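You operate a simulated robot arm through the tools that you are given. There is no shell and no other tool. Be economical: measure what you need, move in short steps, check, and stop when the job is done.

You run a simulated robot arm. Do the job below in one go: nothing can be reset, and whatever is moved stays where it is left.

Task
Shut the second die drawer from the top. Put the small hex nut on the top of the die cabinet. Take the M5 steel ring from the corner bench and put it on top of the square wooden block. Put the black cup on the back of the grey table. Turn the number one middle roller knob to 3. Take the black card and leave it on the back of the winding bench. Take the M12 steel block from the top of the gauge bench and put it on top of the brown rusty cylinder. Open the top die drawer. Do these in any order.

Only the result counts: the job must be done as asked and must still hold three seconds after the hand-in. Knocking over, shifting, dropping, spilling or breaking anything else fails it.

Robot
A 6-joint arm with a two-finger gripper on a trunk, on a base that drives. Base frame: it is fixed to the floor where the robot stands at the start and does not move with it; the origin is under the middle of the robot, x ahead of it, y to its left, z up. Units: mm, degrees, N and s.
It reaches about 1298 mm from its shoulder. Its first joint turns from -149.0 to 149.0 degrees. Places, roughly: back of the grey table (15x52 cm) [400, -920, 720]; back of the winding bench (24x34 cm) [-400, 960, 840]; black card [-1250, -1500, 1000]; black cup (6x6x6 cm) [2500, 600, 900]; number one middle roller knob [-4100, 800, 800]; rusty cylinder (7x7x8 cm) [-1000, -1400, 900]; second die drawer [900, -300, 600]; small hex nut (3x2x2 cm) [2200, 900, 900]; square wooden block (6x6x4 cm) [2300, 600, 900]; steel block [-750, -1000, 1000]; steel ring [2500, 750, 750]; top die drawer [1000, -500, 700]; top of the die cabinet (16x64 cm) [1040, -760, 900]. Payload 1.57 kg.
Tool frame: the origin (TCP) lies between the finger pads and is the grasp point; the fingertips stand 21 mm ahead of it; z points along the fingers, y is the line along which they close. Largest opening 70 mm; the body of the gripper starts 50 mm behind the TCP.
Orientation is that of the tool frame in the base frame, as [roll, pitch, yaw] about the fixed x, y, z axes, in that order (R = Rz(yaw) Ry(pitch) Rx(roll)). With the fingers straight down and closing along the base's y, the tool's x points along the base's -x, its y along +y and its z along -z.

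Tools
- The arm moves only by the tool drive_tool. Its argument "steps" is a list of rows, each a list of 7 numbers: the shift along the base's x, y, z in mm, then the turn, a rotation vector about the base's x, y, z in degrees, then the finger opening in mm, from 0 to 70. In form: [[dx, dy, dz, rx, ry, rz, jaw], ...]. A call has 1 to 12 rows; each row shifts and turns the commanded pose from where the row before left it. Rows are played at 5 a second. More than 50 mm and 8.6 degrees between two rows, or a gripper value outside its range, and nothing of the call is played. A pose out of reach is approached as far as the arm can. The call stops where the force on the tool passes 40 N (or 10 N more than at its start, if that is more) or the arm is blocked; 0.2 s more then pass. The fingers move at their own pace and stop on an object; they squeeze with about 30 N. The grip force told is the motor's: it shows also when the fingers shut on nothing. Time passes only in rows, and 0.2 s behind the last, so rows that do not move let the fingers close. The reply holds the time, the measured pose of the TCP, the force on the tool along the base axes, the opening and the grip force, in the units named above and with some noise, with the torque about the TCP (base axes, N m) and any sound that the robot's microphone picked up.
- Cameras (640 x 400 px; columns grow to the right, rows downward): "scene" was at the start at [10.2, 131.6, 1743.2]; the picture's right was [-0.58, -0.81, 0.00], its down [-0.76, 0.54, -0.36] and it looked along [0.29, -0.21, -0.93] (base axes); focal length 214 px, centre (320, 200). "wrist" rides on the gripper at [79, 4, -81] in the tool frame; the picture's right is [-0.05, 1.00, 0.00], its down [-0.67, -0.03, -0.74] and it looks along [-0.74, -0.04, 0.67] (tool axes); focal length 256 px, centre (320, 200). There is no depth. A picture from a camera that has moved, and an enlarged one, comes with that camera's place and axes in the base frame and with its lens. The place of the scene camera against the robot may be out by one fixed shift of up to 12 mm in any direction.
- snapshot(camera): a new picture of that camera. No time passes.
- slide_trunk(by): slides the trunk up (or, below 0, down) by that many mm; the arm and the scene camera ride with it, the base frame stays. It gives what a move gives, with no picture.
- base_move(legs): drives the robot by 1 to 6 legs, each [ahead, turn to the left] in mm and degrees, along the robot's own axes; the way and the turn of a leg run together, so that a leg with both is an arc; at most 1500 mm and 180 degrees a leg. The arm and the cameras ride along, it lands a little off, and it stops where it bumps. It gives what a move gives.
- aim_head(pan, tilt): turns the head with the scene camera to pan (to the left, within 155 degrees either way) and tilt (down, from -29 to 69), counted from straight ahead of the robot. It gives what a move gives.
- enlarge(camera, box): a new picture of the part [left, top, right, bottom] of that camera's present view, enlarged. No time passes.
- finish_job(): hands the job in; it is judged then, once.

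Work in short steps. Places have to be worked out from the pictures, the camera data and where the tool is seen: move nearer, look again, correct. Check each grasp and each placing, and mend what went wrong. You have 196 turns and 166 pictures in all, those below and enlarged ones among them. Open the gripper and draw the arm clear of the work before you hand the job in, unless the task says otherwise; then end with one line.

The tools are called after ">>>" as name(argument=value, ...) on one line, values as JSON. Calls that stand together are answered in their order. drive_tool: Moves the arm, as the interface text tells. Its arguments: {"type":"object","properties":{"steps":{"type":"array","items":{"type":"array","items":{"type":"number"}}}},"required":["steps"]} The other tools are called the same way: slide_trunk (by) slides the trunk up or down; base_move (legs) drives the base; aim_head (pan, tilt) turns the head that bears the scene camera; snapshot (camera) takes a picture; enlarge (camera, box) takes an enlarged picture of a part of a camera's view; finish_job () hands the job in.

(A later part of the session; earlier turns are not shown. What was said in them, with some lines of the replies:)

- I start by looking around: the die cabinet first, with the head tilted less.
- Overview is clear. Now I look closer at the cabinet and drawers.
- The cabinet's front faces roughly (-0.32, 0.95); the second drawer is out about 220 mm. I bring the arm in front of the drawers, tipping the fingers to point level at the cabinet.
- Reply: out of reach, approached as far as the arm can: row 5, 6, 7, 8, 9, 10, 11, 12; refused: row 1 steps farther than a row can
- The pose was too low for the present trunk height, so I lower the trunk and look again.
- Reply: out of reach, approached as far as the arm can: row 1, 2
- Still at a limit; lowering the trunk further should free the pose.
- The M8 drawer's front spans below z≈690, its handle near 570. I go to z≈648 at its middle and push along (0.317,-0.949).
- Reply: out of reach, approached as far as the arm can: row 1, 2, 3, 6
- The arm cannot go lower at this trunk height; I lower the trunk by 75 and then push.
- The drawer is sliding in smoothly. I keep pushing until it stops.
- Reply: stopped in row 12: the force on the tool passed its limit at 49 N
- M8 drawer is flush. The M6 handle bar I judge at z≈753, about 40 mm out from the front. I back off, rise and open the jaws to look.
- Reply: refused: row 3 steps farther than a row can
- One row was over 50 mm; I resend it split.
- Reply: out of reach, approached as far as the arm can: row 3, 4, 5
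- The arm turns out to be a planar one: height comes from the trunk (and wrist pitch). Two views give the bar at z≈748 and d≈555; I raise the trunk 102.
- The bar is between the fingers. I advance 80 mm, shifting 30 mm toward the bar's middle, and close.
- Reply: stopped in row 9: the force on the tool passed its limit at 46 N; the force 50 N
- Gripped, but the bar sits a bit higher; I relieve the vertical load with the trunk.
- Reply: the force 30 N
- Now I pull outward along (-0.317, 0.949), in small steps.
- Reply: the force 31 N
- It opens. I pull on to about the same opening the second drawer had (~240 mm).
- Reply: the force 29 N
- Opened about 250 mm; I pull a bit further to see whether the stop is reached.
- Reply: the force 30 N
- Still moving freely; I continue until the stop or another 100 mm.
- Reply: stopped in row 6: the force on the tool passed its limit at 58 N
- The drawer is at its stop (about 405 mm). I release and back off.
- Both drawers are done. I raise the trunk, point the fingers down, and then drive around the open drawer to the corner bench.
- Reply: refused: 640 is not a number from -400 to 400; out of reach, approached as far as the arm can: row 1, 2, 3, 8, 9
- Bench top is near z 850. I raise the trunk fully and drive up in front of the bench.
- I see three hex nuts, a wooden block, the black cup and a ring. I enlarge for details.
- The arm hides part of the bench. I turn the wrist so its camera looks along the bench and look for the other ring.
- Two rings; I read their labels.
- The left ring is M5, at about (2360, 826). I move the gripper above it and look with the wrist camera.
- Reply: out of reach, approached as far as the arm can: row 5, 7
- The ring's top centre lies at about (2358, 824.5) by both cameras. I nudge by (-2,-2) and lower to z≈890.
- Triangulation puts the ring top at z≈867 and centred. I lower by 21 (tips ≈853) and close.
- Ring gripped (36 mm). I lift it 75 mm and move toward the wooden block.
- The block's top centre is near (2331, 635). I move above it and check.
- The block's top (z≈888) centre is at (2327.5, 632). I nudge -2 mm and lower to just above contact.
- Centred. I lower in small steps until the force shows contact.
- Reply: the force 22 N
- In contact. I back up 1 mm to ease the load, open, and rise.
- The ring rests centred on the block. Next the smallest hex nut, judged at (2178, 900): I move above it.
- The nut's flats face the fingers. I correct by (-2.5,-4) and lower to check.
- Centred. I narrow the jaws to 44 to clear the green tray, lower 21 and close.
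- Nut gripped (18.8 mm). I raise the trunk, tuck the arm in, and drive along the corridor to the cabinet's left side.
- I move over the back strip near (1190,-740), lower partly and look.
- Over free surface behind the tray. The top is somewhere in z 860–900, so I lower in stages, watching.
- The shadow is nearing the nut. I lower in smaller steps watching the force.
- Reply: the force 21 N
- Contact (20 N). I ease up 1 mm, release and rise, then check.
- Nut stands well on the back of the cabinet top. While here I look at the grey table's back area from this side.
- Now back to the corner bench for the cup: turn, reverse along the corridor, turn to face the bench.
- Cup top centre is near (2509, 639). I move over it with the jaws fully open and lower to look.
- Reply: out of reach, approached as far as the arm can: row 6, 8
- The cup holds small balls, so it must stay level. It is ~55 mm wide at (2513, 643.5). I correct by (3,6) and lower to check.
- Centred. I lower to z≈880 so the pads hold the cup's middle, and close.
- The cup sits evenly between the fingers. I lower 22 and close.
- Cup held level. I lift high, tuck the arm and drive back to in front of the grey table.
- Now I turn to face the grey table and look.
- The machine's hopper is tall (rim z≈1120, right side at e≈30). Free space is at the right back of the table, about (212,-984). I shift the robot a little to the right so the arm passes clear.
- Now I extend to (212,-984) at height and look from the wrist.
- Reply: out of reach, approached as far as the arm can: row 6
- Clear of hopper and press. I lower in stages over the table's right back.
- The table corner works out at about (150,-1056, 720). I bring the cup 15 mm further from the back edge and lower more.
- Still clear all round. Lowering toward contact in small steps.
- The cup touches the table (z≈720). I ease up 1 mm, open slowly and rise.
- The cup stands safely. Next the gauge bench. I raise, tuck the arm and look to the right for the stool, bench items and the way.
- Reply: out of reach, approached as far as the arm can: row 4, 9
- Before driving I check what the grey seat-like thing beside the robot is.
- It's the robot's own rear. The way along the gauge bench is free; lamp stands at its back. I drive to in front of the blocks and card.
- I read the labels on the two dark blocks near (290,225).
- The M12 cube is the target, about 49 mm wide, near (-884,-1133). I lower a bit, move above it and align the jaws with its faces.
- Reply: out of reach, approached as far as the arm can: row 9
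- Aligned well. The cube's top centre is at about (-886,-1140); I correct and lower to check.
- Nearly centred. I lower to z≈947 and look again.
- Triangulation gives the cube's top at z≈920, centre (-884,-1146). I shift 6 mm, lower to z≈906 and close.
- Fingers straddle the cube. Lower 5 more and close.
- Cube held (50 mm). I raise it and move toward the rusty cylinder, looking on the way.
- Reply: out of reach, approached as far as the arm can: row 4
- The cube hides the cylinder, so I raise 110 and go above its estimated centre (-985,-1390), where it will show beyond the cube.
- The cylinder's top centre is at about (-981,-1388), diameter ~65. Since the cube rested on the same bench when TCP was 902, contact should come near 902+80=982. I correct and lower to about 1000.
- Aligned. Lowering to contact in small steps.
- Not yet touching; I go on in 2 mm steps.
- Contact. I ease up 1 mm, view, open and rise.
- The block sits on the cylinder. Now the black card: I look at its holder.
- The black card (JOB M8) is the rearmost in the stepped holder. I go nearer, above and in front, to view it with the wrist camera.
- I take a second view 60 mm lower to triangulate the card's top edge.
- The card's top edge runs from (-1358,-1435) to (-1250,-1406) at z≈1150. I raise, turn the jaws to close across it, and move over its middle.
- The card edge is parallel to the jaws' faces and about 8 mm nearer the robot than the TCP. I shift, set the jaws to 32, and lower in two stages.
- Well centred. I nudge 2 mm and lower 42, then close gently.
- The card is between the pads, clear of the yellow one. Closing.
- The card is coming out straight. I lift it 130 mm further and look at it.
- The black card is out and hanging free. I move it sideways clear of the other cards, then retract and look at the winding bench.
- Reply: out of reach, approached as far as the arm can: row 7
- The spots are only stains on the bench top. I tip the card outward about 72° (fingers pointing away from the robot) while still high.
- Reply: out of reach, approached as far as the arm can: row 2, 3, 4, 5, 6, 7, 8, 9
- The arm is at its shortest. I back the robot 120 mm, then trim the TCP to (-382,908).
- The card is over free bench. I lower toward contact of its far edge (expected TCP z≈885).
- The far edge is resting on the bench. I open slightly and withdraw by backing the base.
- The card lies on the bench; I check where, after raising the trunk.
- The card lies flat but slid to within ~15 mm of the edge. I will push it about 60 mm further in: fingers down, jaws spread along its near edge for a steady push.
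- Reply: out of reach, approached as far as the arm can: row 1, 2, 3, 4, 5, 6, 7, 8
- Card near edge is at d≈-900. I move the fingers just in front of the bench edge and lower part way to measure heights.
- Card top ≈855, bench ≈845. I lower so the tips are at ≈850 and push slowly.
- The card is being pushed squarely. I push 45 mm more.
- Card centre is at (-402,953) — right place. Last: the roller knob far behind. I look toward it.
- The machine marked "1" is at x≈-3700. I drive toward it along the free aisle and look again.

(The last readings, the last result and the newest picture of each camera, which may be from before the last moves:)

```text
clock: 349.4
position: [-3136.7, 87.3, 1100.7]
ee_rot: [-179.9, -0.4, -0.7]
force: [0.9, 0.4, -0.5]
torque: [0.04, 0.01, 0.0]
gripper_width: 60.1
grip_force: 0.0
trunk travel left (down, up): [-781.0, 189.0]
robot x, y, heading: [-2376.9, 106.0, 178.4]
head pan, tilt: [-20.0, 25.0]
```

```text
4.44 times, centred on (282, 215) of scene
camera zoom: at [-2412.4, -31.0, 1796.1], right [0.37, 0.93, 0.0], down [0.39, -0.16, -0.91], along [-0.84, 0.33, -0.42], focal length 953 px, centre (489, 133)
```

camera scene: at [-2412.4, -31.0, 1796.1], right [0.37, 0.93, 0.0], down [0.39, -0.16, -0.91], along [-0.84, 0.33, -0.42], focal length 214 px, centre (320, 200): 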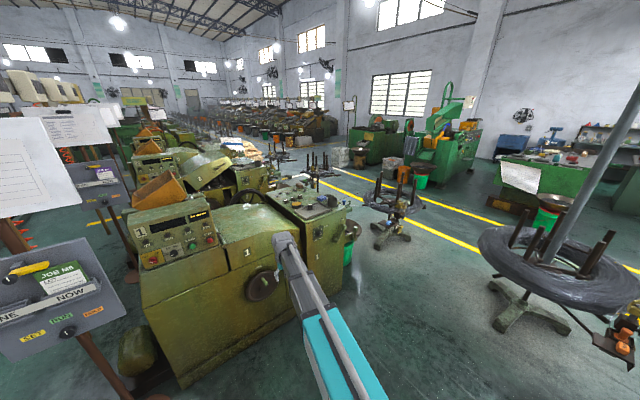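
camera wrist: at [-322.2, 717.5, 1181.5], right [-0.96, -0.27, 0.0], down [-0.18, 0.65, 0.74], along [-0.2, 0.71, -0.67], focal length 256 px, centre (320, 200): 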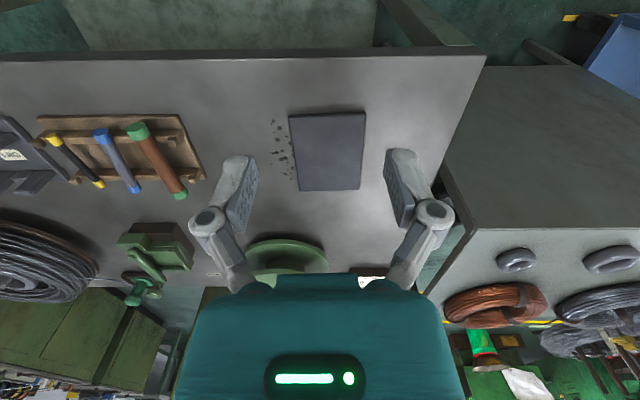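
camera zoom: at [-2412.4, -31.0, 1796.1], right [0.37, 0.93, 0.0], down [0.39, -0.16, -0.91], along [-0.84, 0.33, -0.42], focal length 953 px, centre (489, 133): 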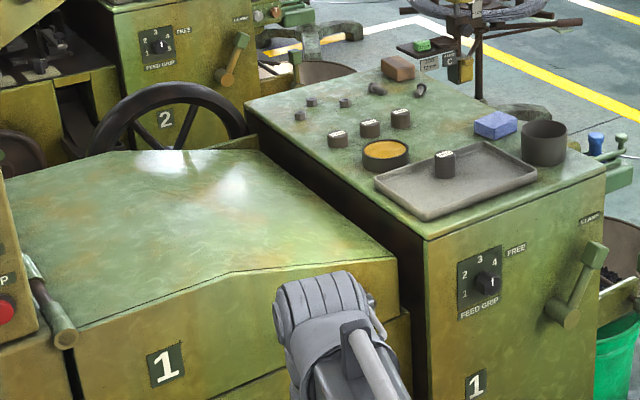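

The FEED GRIP dial isn't a roller knob, and the hint lies further on, on the machine's right side where the wire enters. I drive round to view that side.

>>> slide_trunk(by=180)

>>> base_move(legs=[[0, -54], [980, 0], [0, 60]])

>>> aim_head(pan=0, tilt=35)

>>> snapshot(camera="scene")

```text
clock: 351.4
position: [-3136.5, 87.4, 1279.4]
ee_rot: [-179.8, -0.4, -0.8]
force: [0.0, 0.6, -0.1]
torque: [0.0, 0.01, -0.02]
gripper_width: 60.1
grip_force: 0.1
trunk travel left (down, up): [-961.0, 9.0]
robot x, y, heading: [-2372.9, 101.8, 178.6]
head pan, tilt: [-20.0, 25.0]
```

```text
clock: 365.0
position: [-3666.7, 853.9, 1280.9]
ee_rot: [-179.9, -0.3, 2.8]
force: [0.1, 0.5, 0.6]
torque: [0.04, -0.04, 0.0]
gripper_width: 60.0
grip_force: 0.0
trunk travel left (down, up): [-961.0, 9.0]
robot x, y, heading: [-2910.8, 951.3, -178.2]
head pan, tilt: [-20.0, 25.0]
```

```text
clock: 365.8
position: [-3666.7, 855.6, 1279.3]
ee_rot: [-179.9, -0.4, 2.9]
force: [0.0, -0.3, 0.1]
torque: [-0.01, 0.04, 0.02]
gripper_width: 59.7
grip_force: 0.1
trunk travel left (down, up): [-961.0, 9.0]
robot x, y, heading: [-2905.5, 952.4, -178.3]
head pan, tilt: [0.0, 35.0]
```

```text
34 pictures are left
camera scene: at [-2937.9, 783.4, 1960.4], right [-0.03, 1.0, 0.0], down [0.57, 0.02, -0.82], along [-0.82, -0.02, -0.57], focal length 214 px, centre (320, 200)
```

scene: 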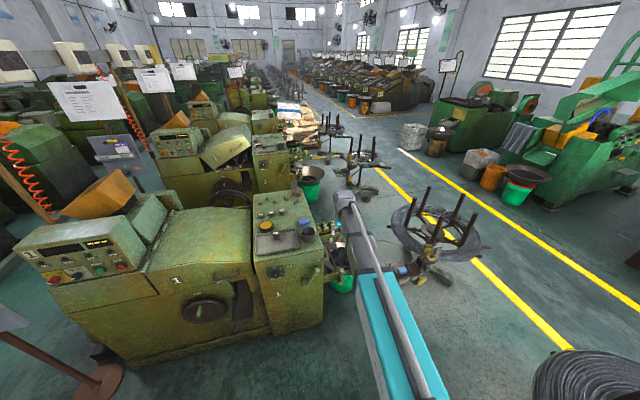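

>>> snapshot(camera="wrist")

>>> enlarge(camera="scene", box=[290, 190, 418, 300])

```text
33 pictures are left
camera wrist: at [-3585.9, 855.8, 1361.6], right [0.0, -1.0, 0.0], down [-0.67, 0.0, 0.74], along [-0.74, 0.0, -0.67], focal length 256 px, centre (320, 200)
```

wrist: 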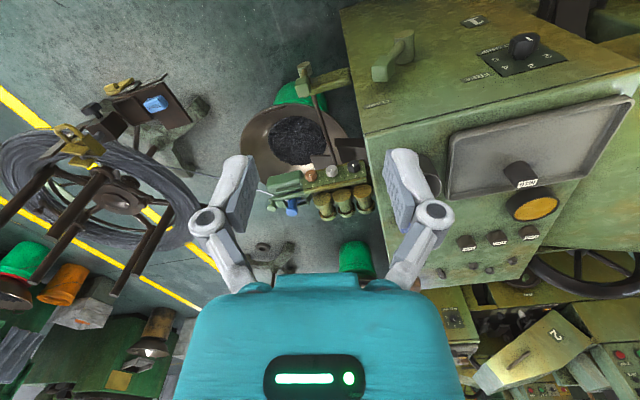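

```text
3.64 times, centred on (354, 245) of scene
camera zoom: at [-2937.9, 783.4, 1960.4], right [-0.03, 1.0, 0.0], down [0.57, 0.02, -0.82], along [-0.82, -0.02, -0.57], focal length 780 px, centre (196, 36)
```

zoom: 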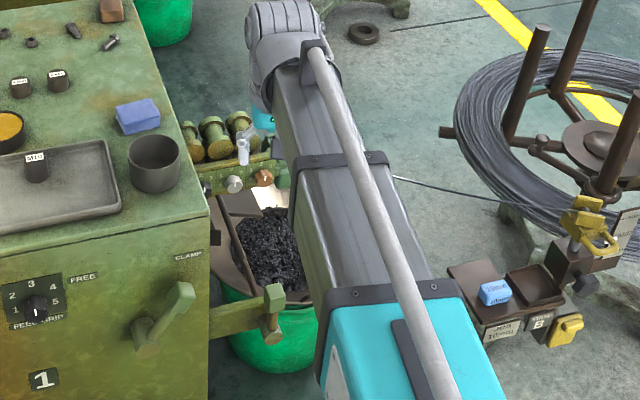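

I see a roller unit with three rollers and knobs. I enlarge it.

>>> enlarge(camera="wrist", box=[250, 130, 390, 230])

```text
4.00 times, centred on (320, 180) of wrist
camera zoom: at [-3585.9, 855.8, 1361.6], right [0.0, -1.0, 0.0], down [-0.67, 0.0, 0.74], along [-0.74, 0.0, -0.67], focal length 1024 px, centre (320, 280)
```

zoom: 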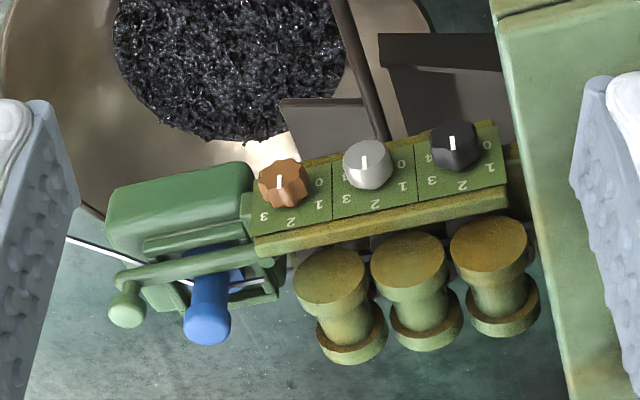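

Three knobs: orange, grey (middle), black, each with 0–4. The grey middle one lies near (-4060,822). I move nearer for a closer look.

>>> drive_tool(steps=[[-47, -4, 0, 0, 0, 0, 50], [-47, -4, 0, 0, 0, 0, 50], [-47, -4, 0, 0, 0, 0, 50], [-47, -4, 0, 0, 0, 0, 50], [-47, -4, 0, 0, 0, 0, 50], [-47, -4, 0, 0, 0, 0, 50], [-47, -4, 0, 0, 0, 0, 50], [-47, -4, 0, 0, 0, 0, 50]])

>>> slide_trunk(by=-230)

>>> snapshot(camera="wrist")

```text
clock: 367.6
position: [-4048.2, 821.3, 1279.4]
ee_rot: [-179.9, -0.6, 2.9]
force: [0.1, -0.1, -1.8]
torque: [0.01, -0.02, -0.02]
gripper_width: 49.9
grip_force: 0.1
trunk travel left (down, up): [-961.0, 9.0]
robot x, y, heading: [-2906.5, 951.3, -178.2]
head pan, tilt: [0.0, 35.0]
```

```text
clock: 370.1
position: [-4045.9, 821.4, 1049.2]
ee_rot: [-180.0, -0.4, 2.7]
force: [-0.4, 0.0, 0.5]
torque: [0.01, 0.03, 0.01]
gripper_width: 49.7
grip_force: 0.1
trunk travel left (down, up): [-731.0, 239.0]
robot x, y, heading: [-2907.2, 949.6, -178.5]
head pan, tilt: [0.0, 35.0]
```

```text
30 pictures are left
camera wrist: at [-3964.9, 821.7, 1131.5], right [0.0, -1.0, 0.0], down [-0.67, 0.0, 0.74], along [-0.74, 0.0, -0.67], focal length 256 px, centre (320, 200)
```

wrist: 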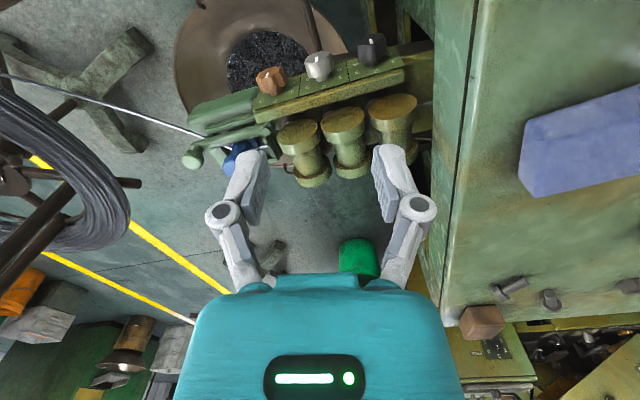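

Triangulated: grey knob top at about (-4093,823,782). I move above it and lower for a close view of its pointer.

>>> drive_tool(steps=[[-23, 1, 0, 0, 0, 0, 50], [-23, 1, 0, 0, 0, 0, 50]])

>>> slide_trunk(by=-150)

>>> snapshot(camera="wrist")

>>> enlarge(camera="wrist", box=[250, 20, 410, 160])

```text
clock: 370.6
position: [-4062.0, 826.6, 1049.3]
ee_rot: [-179.9, -0.3, 2.9]
force: [0.0, 0.1, -0.8]
torque: [0.01, 0.0, 0.02]
gripper_width: 50.2
grip_force: 0.0
out of reach, approached as far as the arm can: row 1, 2
trunk travel left (down, up): [-731.0, 239.0]
robot x, y, heading: [-2903.3, 953.1, -178.4]
head pan, tilt: [0.0, 35.0]
```

```text
clock: 372.4
position: [-4060.8, 825.9, 900.5]
ee_rot: [-179.8, -0.3, 2.8]
force: [0.5, -0.8, 0.2]
torque: [-0.03, -0.01, -0.01]
gripper_width: 50.1
grip_force: 0.0
trunk travel left (down, up): [-581.0, 389.0]
robot x, y, heading: [-2908.3, 948.8, -178.2]
head pan, tilt: [0.0, 35.0]
```

```text
29 pictures are left
camera wrist: at [-3980.8, 826.9, 981.4], right [0.0, -1.0, 0.0], down [-0.67, 0.0, 0.74], along [-0.74, 0.0, -0.67], focal length 256 px, centre (320, 200)
```

wrist: 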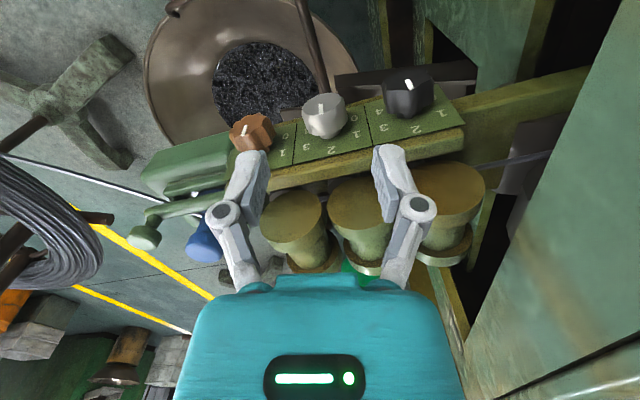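

```text
2.86 times, centred on (330, 90) of wrist
camera zoom: at [-3980.8, 826.9, 981.4], right [0.0, -1.0, 0.0], down [-0.67, 0.0, 0.74], along [-0.74, 0.0, -0.67], focal length 731 px, centre (291, 514)
```

zoom: 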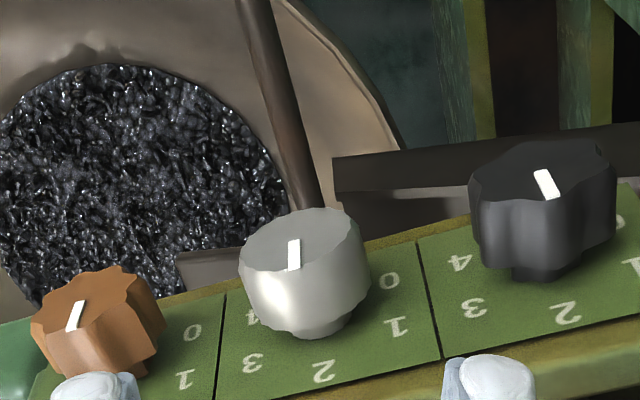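

The dial plate faces the robot nearly upright (tilted back ~15°), normal about (0.92,0.28,0.26); grey pointer is at 2, and 3 is clockwise by one step (~50–60°). I rise, turn the tool so its camera ends on top, then tip the fingers toward the plate.

>>> slide_trunk(by=200)

>>> drive_tool(steps=[[8, 2, 0, 0, 0, -8.3, 46], [8, 2, 0, 0, 0, -8.3, 46], [8, 2, 0, 0, 0, -8.3, 46], [8, 2, 0, 0, 0, -8.3, 46], [8, 2, 0, 0, 0, -8.3, 46], [8, 2, 0, 0, 0, -8.3, 46], [8, 2, 0, 0, 0, -8.3, 46], [8, 2, 0, 0, 0, -8.3, 46], [8, 2, 0, 0, 0, -8.3, 46], [8, 2, 0, 0, 0, -8.3, 46]])

>>> drive_tool(steps=[[0, 0, 0, 0, 0, -8.3, 46], [0, 0, 0, 0, 0, -8.3, 46], [0, 0, 0, 0, 0, -8.3, 46], [0, 0, 0, 0, 0, -8.3, 46], [0, 0, 0, 0, 0, -8.3, 46], [0, 0, 0, 0, 0, -8.3, 46], [0, 0, 0, 0, 0, -8.3, 46], [0, 0, 0, 0, 0, -8.3, 46], [0, 0, 0, 0, 0, -8.3, 46], [0, 0, 0, 0, 0, -8.3, 46]])

>>> drive_tool(steps=[[0, 0, 0, -2.42, 7.97, 0, 46], [0, 0, 0, -2.42, 7.97, 0, 46], [0, 0, 0, -2.42, 7.97, 0, 46], [0, 0, 0, -2.42, 7.97, 0, 46], [0, 0, 0, -2.42, 7.97, 0, 46], [0, 0, 0, -2.42, 7.97, 0, 46], [0, 0, 0, -2.42, 7.97, 0, 46], [0, 0, 0, -2.42, 7.97, 0, 46], [0, 0, 0, -2.42, 7.97, 0, 46]])

```text
clock: 374.6
position: [-4062.8, 827.2, 1098.5]
ee_rot: [-179.8, -0.2, 2.8]
force: [0.3, -0.4, 0.4]
torque: [0.04, 0.02, 0.01]
gripper_width: 50.1
grip_force: 0.1
trunk travel left (down, up): [-781.0, 189.0]
robot x, y, heading: [-2910.4, 951.0, -178.1]
head pan, tilt: [0.0, 35.0]
```

```text
clock: 376.8
position: [-3981.4, 848.0, 1100.6]
ee_rot: [-179.9, -0.2, -80.3]
force: [0.8, -0.5, 0.3]
torque: [-0.01, 0.0, 0.03]
gripper_width: 45.7
grip_force: 0.1
trunk travel left (down, up): [-781.0, 189.0]
robot x, y, heading: [-2905.6, 948.6, -178.3]
head pan, tilt: [0.0, 35.0]
```

```text
clock: 379.0
position: [-3981.2, 847.4, 1100.3]
ee_rot: [-179.9, -0.3, -163.3]
force: [0.2, 0.2, 0.6]
torque: [0.01, -0.02, 0.03]
gripper_width: 45.9
grip_force: 0.0
trunk travel left (down, up): [-781.0, 189.0]
robot x, y, heading: [-2907.9, 951.7, -178.1]
head pan, tilt: [0.0, 35.0]
```

```text
clock: 381.0
position: [-3982.5, 845.6, 1238.6]
ee_rot: [-180.0, -75.1, -163.2]
force: [-0.6, 0.0, -0.2]
torque: [-0.02, -0.02, 0.01]
gripper_width: 45.8
grip_force: 0.0
out of reach, approached as far as the arm can: row 2, 3, 4, 5, 6, 7, 8, 9
trunk travel left (down, up): [-781.0, 189.0]
robot x, y, heading: [-2907.6, 950.7, -178.3]
head pan, tilt: [0.0, 35.0]
```

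Orientation reached. I lower toward the knob's axis height and look.

>>> slide_trunk(by=-330)

>>> snapshot(camera="wrist")

```text
clock: 384.2
position: [-3982.6, 846.1, 908.5]
ee_rot: [-179.7, -75.1, -163.3]
force: [-0.5, 0.6, -0.3]
torque: [0.0, 0.0, 0.02]
gripper_width: 46.2
grip_force: 0.1
trunk travel left (down, up): [-451.0, 519.0]
robot x, y, heading: [-2909.7, 951.0, -178.1]
head pan, tilt: [0.0, 35.0]
```

```text
27 pictures are left
camera wrist: at [-3925.9, 868.5, 1005.7], right [-0.28, 0.96, -0.05], down [0.86, 0.23, -0.45], along [-0.42, -0.17, -0.89], focal length 256 px, centre (320, 200)
```

wrist: 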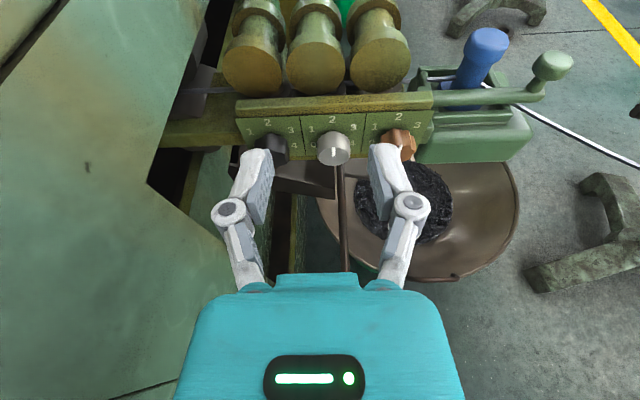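

>>> enlarge(camera="wrist", box=[230, 80, 430, 180])

```text
3.20 times, centred on (330, 130) of wrist
camera zoom: at [-3925.9, 868.5, 1005.7], right [-0.28, 0.96, -0.05], down [0.86, 0.23, -0.45], along [-0.42, -0.17, -0.89], focal length 819 px, centre (288, 424)
```

zoom: 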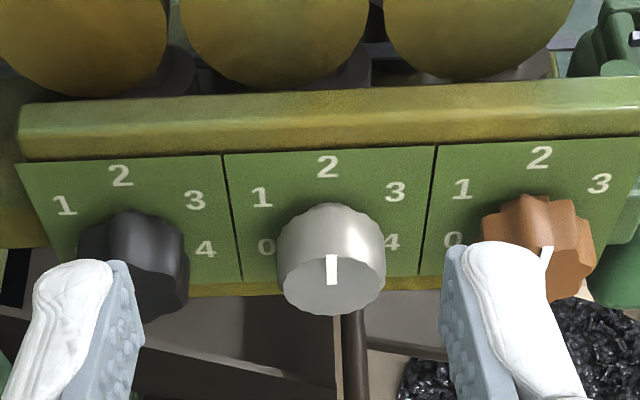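

Now the dial reads upright: pointer at 2, with 3 sixty degrees clockwise. I lower 50 more to triangulate the knob exactly.

>>> slide_trunk(by=-60)

>>> enlarge(camera="wrist", box=[230, 80, 430, 200])

```text
clock: 385.2
position: [-3981.2, 846.9, 848.9]
ee_rot: [-179.7, -75.2, -163.3]
force: [0.2, 0.8, 1.2]
torque: [0.01, -0.03, -0.04]
gripper_width: 45.9
grip_force: 0.1
trunk travel left (down, up): [-391.0, 579.0]
robot x, y, heading: [-2907.8, 948.1, -178.6]
head pan, tilt: [0.0, 35.0]
```

```text
3.20 times, centred on (330, 140) of wrist
camera zoom: at [-3925.9, 868.5, 945.6], right [-0.28, 0.96, -0.05], down [0.86, 0.23, -0.45], along [-0.42, -0.17, -0.89], focal length 819 px, centre (288, 392)
```

zoom: 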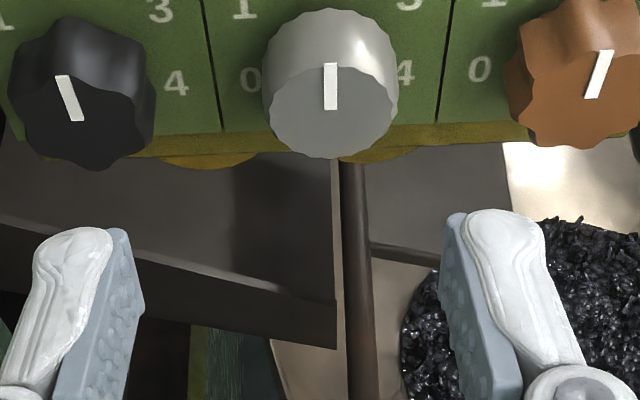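

Now precise: face centre (-4086,825,787), 35 mm wide, 22 deep, on an upright plate. I level the tool, trim yaw, pre-roll 30° back, set the standoff, and lower.

>>> drive_tool(steps=[[-6, 0, 0, -2.2, 7.15, 0, 46], [-6, 0, 0, -2.2, 7.15, 0, 46], [-6, 0, 0, 0, 0, 2.5, 46], [-6, 0, 0, 7.08, 2.48, 0, 46], [-6, 0, 0, 7.08, 2.48, 0, 46], [-4, 0, 0, 7.08, 2.48, 0, 46], [-4, 1, 0, 7.08, 2.48, 0, 46]])

>>> slide_trunk(by=-70)

>>> snapshot(camera="wrist")

>>> enlarge(camera="scene", box=[290, 130, 418, 210])

```text
clock: 386.8
position: [-4020.1, 846.8, 895.0]
ee_rot: [90.4, -60.0, -70.7]
force: [-0.3, 0.5, 0.5]
torque: [-0.02, -0.02, -0.01]
gripper_width: 45.8
grip_force: 0.1
out of reach, approached as far as the arm can: row 1, 2
trunk travel left (down, up): [-391.0, 579.0]
robot x, y, heading: [-2911.8, 951.1, -178.3]
head pan, tilt: [0.0, 35.0]
```

```text
clock: 387.9
position: [-4018.5, 848.1, 825.6]
ee_rot: [90.2, -60.1, -70.8]
force: [-0.5, 1.2, 0.3]
torque: [0.0, 0.01, -0.01]
gripper_width: 46.1
grip_force: 0.0
trunk travel left (down, up): [-321.0, 649.0]
robot x, y, heading: [-2906.4, 951.8, -178.2]
head pan, tilt: [0.0, 35.0]
```

```text
24 pictures are left
camera wrist: at [-3929.1, 841.4, 896.5], right [-0.3, 0.84, 0.45], down [0.6, 0.53, -0.59], along [-0.74, 0.09, -0.67], focal length 256 px, centre (320, 200)
```

wrist: 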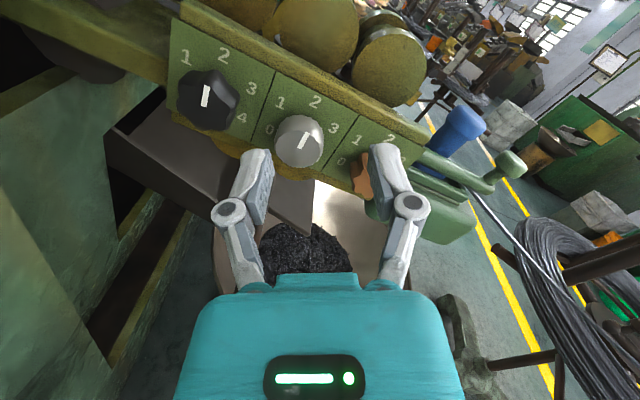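

```text
5.00 times, centred on (354, 170) of scene
camera zoom: at [-2937.9, 783.2, 1320.4], right [-0.03, 1.0, 0.0], down [0.57, 0.02, -0.82], along [-0.82, -0.02, -0.57], focal length 1072 px, centre (150, 350)
```

zoom: 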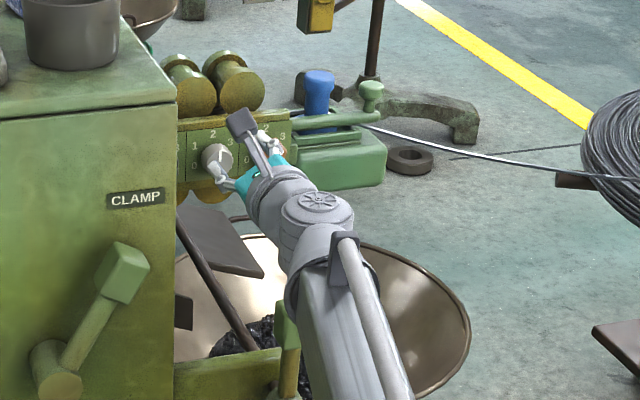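

The lever below the arm is close, so I tip the tool 8° nose-down (raising the wrist), then set TCP height to 788 and check alignment.

>>> drive_tool(steps=[[0, 0, 0, 2.64, -7.55, 0, 50]])

>>> slide_trunk(by=-12)

>>> snapshot(camera="wrist")

```text
clock: 388.3
position: [-4019.6, 848.2, 799.1]
ee_rot: [105.7, -59.2, -84.2]
force: [-0.1, -0.1, 1.0]
torque: [0.0, 0.01, -0.02]
gripper_width: 50.1
grip_force: 0.1
out of reach, approached as far as the arm can: row 1
trunk travel left (down, up): [-321.0, 649.0]
robot x, y, heading: [-2907.2, 951.9, -178.3]
head pan, tilt: [0.0, 35.0]
```

```text
clock: 388.9
position: [-4019.3, 846.5, 788.6]
ee_rot: [105.8, -59.2, -84.1]
force: [-0.1, 0.0, -0.8]
torque: [0.0, 0.0, -0.02]
gripper_width: 50.0
grip_force: 0.1
trunk travel left (down, up): [-309.0, 661.0]
robot x, y, heading: [-2906.0, 949.6, -178.3]
head pan, tilt: [0.0, 35.0]
```

```text
22 pictures are left
camera wrist: at [-3939.0, 837.8, 869.5], right [-0.36, 0.82, 0.45], down [0.67, 0.56, -0.49], along [-0.65, 0.13, -0.75], focal length 256 px, centre (320, 200)
```

wrist: 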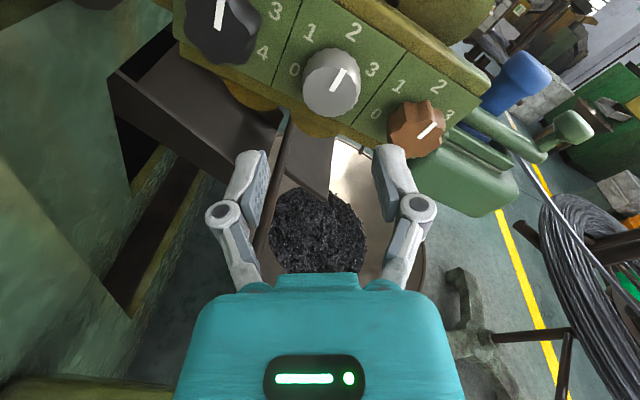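

Aligned within 3 mm. I raise 2 mm and advance along the axis in small steps.

>>> slide_trunk(by=2.5)

>>> drive_tool(steps=[[-9.5, -3, 0, 0, 0, 0, 50], [-9.5, -3, 0, 0, 0, 0, 50], [-9.5, -3, 0, 0, 0, 0, 50], [-9.5, -3, 0, 0, 0, 0, 50]])

>>> snapshot(camera="wrist")

```text
clock: 389.4
position: [-4017.8, 846.3, 790.5]
ee_rot: [105.8, -59.2, -84.1]
force: [0.9, 0.0, -0.1]
torque: [-0.03, -0.01, -0.01]
gripper_width: 50.1
grip_force: 0.0
trunk travel left (down, up): [-312.0, 658.0]
robot x, y, heading: [-2905.7, 952.4, -178.4]
head pan, tilt: [0.0, 35.0]
```

```text
clock: 390.4
position: [-4057.8, 833.8, 790.4]
ee_rot: [105.5, -59.2, -84.0]
force: [0.5, -0.2, -0.7]
torque: [0.03, -0.02, 0.02]
gripper_width: 50.0
grip_force: 0.0
trunk travel left (down, up): [-312.0, 658.0]
robot x, y, heading: [-2907.6, 948.0, -178.2]
head pan, tilt: [0.0, 35.0]
```

```text
21 pictures are left
camera wrist: at [-3977.9, 825.7, 872.2], right [-0.36, 0.82, 0.45], down [0.67, 0.56, -0.49], along [-0.65, 0.13, -0.75], focal length 256 px, centre (320, 200)
```

wrist: 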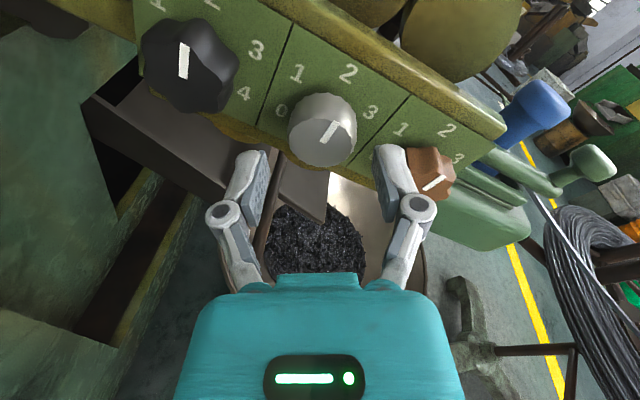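

Good alignment. I narrow the jaws to 45 and advance the last 26 mm.

>>> drive_tool(steps=[[-6, -2, 0, 0, 0, 0, 45], [-6, -2, 0, 0, 0, 0, 45], [-6, -2, 0, 0, 0, 0, 45], [-6, -2, 0, 0, 0, 0, 45]])

>>> snapshot(camera="wrist")

```text
clock: 391.4
position: [-4082.5, 827.3, 790.5]
ee_rot: [106.0, -59.2, -84.3]
force: [-0.3, -0.5, -0.4]
torque: [0.02, -0.04, -0.03]
gripper_width: 45.2
grip_force: 0.2
trunk travel left (down, up): [-312.0, 658.0]
robot x, y, heading: [-2907.5, 950.9, -178.4]
head pan, tilt: [0.0, 35.0]
```

```text
20 pictures are left
camera wrist: at [-4002.4, 817.3, 871.8], right [-0.36, 0.82, 0.45], down [0.67, 0.56, -0.48], along [-0.65, 0.13, -0.75], focal length 256 px, centre (320, 200)
```

wrist: 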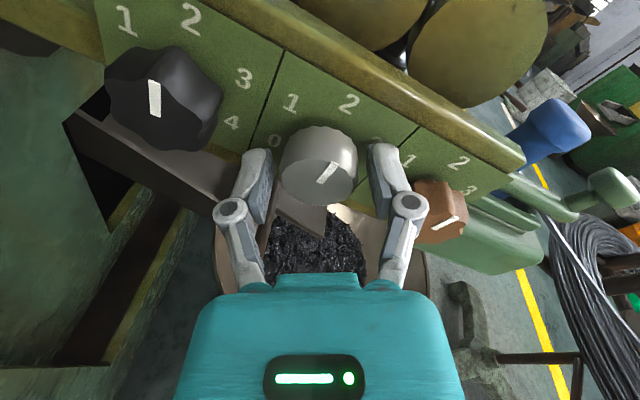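

The knob sits right between the pads. Closing on it.

>>> drive_tool(steps=[[0, 0, 0, 0, 0, 0, 38], [0, 0, 0, 0, 0, 0, 32], [0, 0, 0, 0, 0, 0, 26], [0, 0, 0, 0, 0, 0, 26]])

>>> snapshot(camera="wrist")

```text
clock: 392.4
position: [-4082.8, 825.6, 789.8]
ee_rot: [106.0, -59.2, -84.2]
force: [-0.5, -0.7, 0.7]
torque: [-0.08, 0.26, -0.49]
gripper_width: 36.4
grip_force: 32.4
trunk travel left (down, up): [-312.0, 658.0]
robot x, y, heading: [-2909.5, 951.8, -178.4]
head pan, tilt: [0.0, 35.0]
```

```text
19 pictures are left
camera wrist: at [-4002.2, 817.4, 871.8], right [-0.36, 0.82, 0.45], down [0.67, 0.56, -0.48], along [-0.65, 0.13, -0.75], focal length 256 px, centre (320, 200)
```

wrist: 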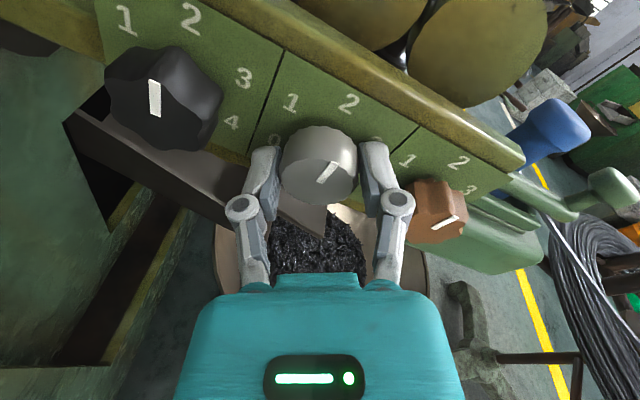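

Gripped. I turn it clockwise about the tool axis, first 30°.

>>> drive_tool(steps=[[0, 0, 0, -7.01, -2.45, -1.04, 26], [0, 0, 0, -7.01, -2.45, -1.04, 26], [0, 0, 0, -7.01, -2.45, -1.04, 26], [0, 0, 0, -7.01, -2.45, -1.04, 26]])

>>> snapshot(camera="wrist")

```text
clock: 393.4
position: [-4082.0, 826.7, 789.7]
ee_rot: [-178.3, -82.1, -162.1]
force: [-1.3, -3.2, -3.4]
torque: [-0.12, 0.3, -0.31]
gripper_width: 35.2
grip_force: 32.1
trunk travel left (down, up): [-312.0, 658.0]
robot x, y, heading: [-2906.5, 952.2, -178.5]
head pan, tilt: [0.0, 35.0]
```

```text
18 pictures are left
camera wrist: at [-4015.9, 854.9, 879.7], right [-0.33, 0.94, -0.06], down [0.8, 0.24, -0.56], along [-0.51, -0.23, -0.83], focal length 256 px, centre (320, 200)
```

wrist: 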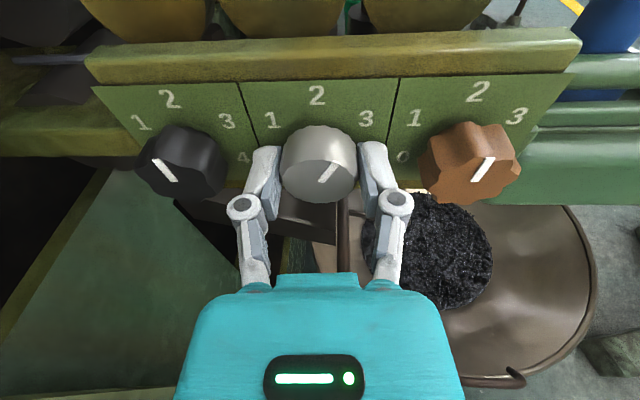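

It turns with the hand. Another 30°.

>>> drive_tool(steps=[[0, 0, 0, -7.01, -2.45, -1.04, 26], [0, 0, 0, -7.01, -2.45, -1.04, 26], [0, 0, 0, -7.01, -2.45, -1.04, 26], [0, 0, 0, -7.01, -2.45, -1.04, 26]])

>>> enlarge(camera="wrist", box=[200, 60, 440, 210])

```text
clock: 394.4
position: [-4079.9, 825.9, 790.8]
ee_rot: [-105.3, -58.8, 122.7]
force: [-0.9, -4.2, -4.2]
torque: [0.1, -0.32, 0.75]
gripper_width: 35.0
grip_force: 32.3
trunk travel left (down, up): [-312.0, 658.0]
robot x, y, heading: [-2904.7, 949.6, -178.0]
head pan, tilt: [0.0, 35.0]
```

```text
2.67 times, centred on (320, 135) of wrist
camera zoom: at [-4026.4, 891.6, 867.3], right [-0.21, 0.81, -0.54], down [0.89, -0.07, -0.45], along [-0.41, -0.58, -0.71], focal length 683 px, centre (320, 373)
```

zoom: 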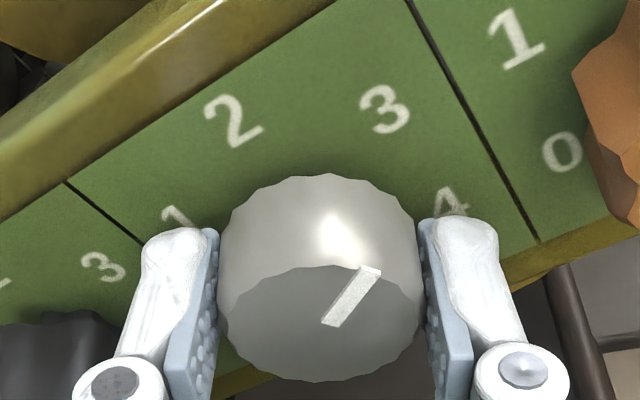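

The pointer now aims at 3. I open the jaws and back straight out, then check.

>>> drive_tool(steps=[[0, 0, 0, 0, 0, 0, 40], [0, 0, 0, 0, 0, 0, 46], [0, 0, 0, 0, 0, 0, 46], [9.5, 3, 0, 0, 0, 0, 46], [9.5, 3, 0, 0, 0, 0, 46], [9.5, 3, 0, 0, 0, 0, 46], [9.5, 3, 0, 0, 0, 0, 46], [14, 5, 0, 0, 0, 0, 46], [14, 5, 0, 0, 0, 0, 46]])

>>> enlarge(camera="wrist", box=[240, 0, 400, 100])

>>> enlarge(camera="scene", box=[308, 140, 372, 180])

```text
clock: 396.4
position: [-4015.6, 847.4, 791.5]
ee_rot: [-105.4, -59.0, 122.7]
force: [-0.5, 0.0, -0.4]
torque: [0.0, 0.0, 0.0]
gripper_width: 45.8
grip_force: 0.1
trunk travel left (down, up): [-312.0, 658.0]
robot x, y, heading: [-2905.0, 951.3, -178.2]
head pan, tilt: [0.0, 35.0]
```

```text
4.00 times, centred on (320, 50) of wrist
camera zoom: at [-3961.5, 912.7, 867.9], right [-0.21, 0.81, -0.54], down [0.89, -0.07, -0.45], along [-0.41, -0.58, -0.71], focal length 1024 px, centre (320, 800)
```

zoom: 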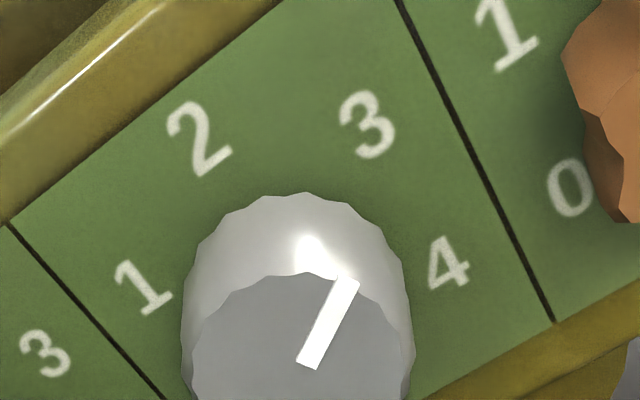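

```text
10.00 times, centred on (340, 160) of scene
camera zoom: at [-2938.1, 783.2, 1310.8], right [-0.03, 1.0, 0.0], down [0.57, 0.02, -0.82], along [-0.82, -0.02, -0.57], focal length 2145 px, centre (120, 600)
```

zoom: 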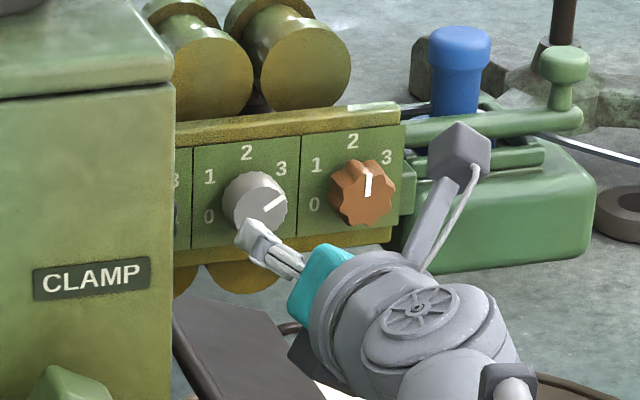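

In the plate's frame the pointer measures 58°, with "3" at 60° — set. I raise the arm and back away before handing in.

>>> slide_trunk(by=350)

>>> base_move(legs=[[-300, 0]])

>>> aim_head(pan=8, tilt=35)

>>> snapshot(camera="scene")

```text
clock: 399.8
position: [-4016.6, 848.4, 1140.2]
ee_rot: [-105.3, -59.0, 122.6]
force: [-0.4, -0.4, 0.3]
torque: [0.0, -0.01, -0.05]
gripper_width: 46.0
grip_force: 0.0
trunk travel left (down, up): [-662.0, 308.0]
robot x, y, heading: [-2905.6, 953.4, -178.3]
head pan, tilt: [0.0, 35.0]
```

```text
clock: 402.2
position: [-3710.6, 856.3, 1142.0]
ee_rot: [-105.3, -59.0, 122.6]
force: [0.3, 0.4, 0.4]
torque: [-0.02, 0.02, -0.03]
gripper_width: 46.1
grip_force: 0.2
trunk travel left (down, up): [-662.0, 308.0]
robot x, y, heading: [-2601.5, 963.9, -178.1]
head pan, tilt: [0.0, 35.0]
```

```text
clock: 402.9
position: [-3713.0, 855.0, 1141.2]
ee_rot: [-105.4, -59.0, 122.7]
force: [0.2, 0.5, -0.8]
torque: [-0.01, 0.02, 0.03]
gripper_width: 46.2
grip_force: 0.0
trunk travel left (down, up): [-662.0, 308.0]
robot x, y, heading: [-2598.2, 961.7, -178.4]
head pan, tilt: [8.0, 35.0]
```

```text
14 pictures are left
camera scene: at [-2632.2, 780.3, 1660.9], right [-0.17, 0.99, 0.0], down [0.57, 0.1, -0.82], along [-0.81, -0.14, -0.57], focal length 214 px, centre (320, 200)
```

scene: 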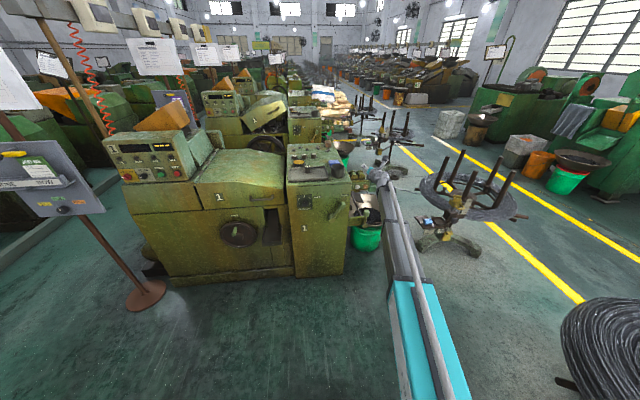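

The machine is undisturbed and the arm clear. One last look back at the cabinet and benches.

>>> aim_head(pan=155, tilt=15)

>>> enlarge(camera="scene", box=[220, 150, 420, 275])

```text
clock: 405.2
position: [-3710.9, 857.0, 1141.7]
ee_rot: [-105.4, -59.0, 122.7]
force: [0.2, -0.9, -0.3]
torque: [0.03, -0.01, -0.02]
gripper_width: 46.0
grip_force: 0.2
trunk travel left (down, up): [-662.0, 308.0]
robot x, y, heading: [-2601.3, 961.0, -178.5]
head pan, tilt: [154.7, 15.0]
```

```text
3.20 times, centred on (320, 212) of scene
camera zoom: at [-2459.8, 757.8, 1692.9], right [-0.4, -0.92, 0.0], down [-0.24, 0.1, -0.97], along [0.89, -0.39, -0.26], focal length 686 px, centre (320, 160)
```

zoom: 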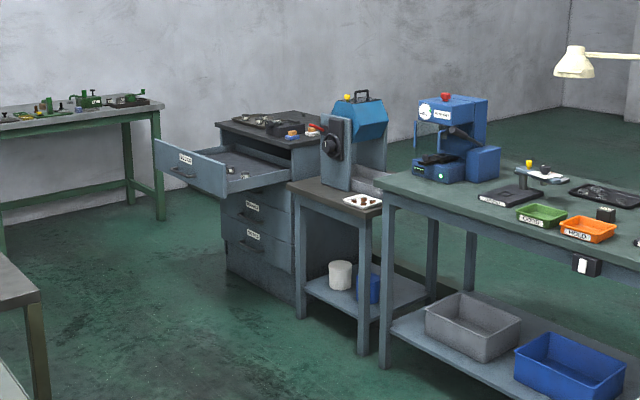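

Everything looks in place: top drawer open, the others shut. I hand the job in.

>>> finish_job()

```text
The job is handed in.
```

All eight parts were done and the job is handed in. I checked each part by picture as it was finished, and the gripper was open with the arm clear. In my last look back, the open top drawer hid the front of the second drawer; I last saw that one flush right after pushing it shut.
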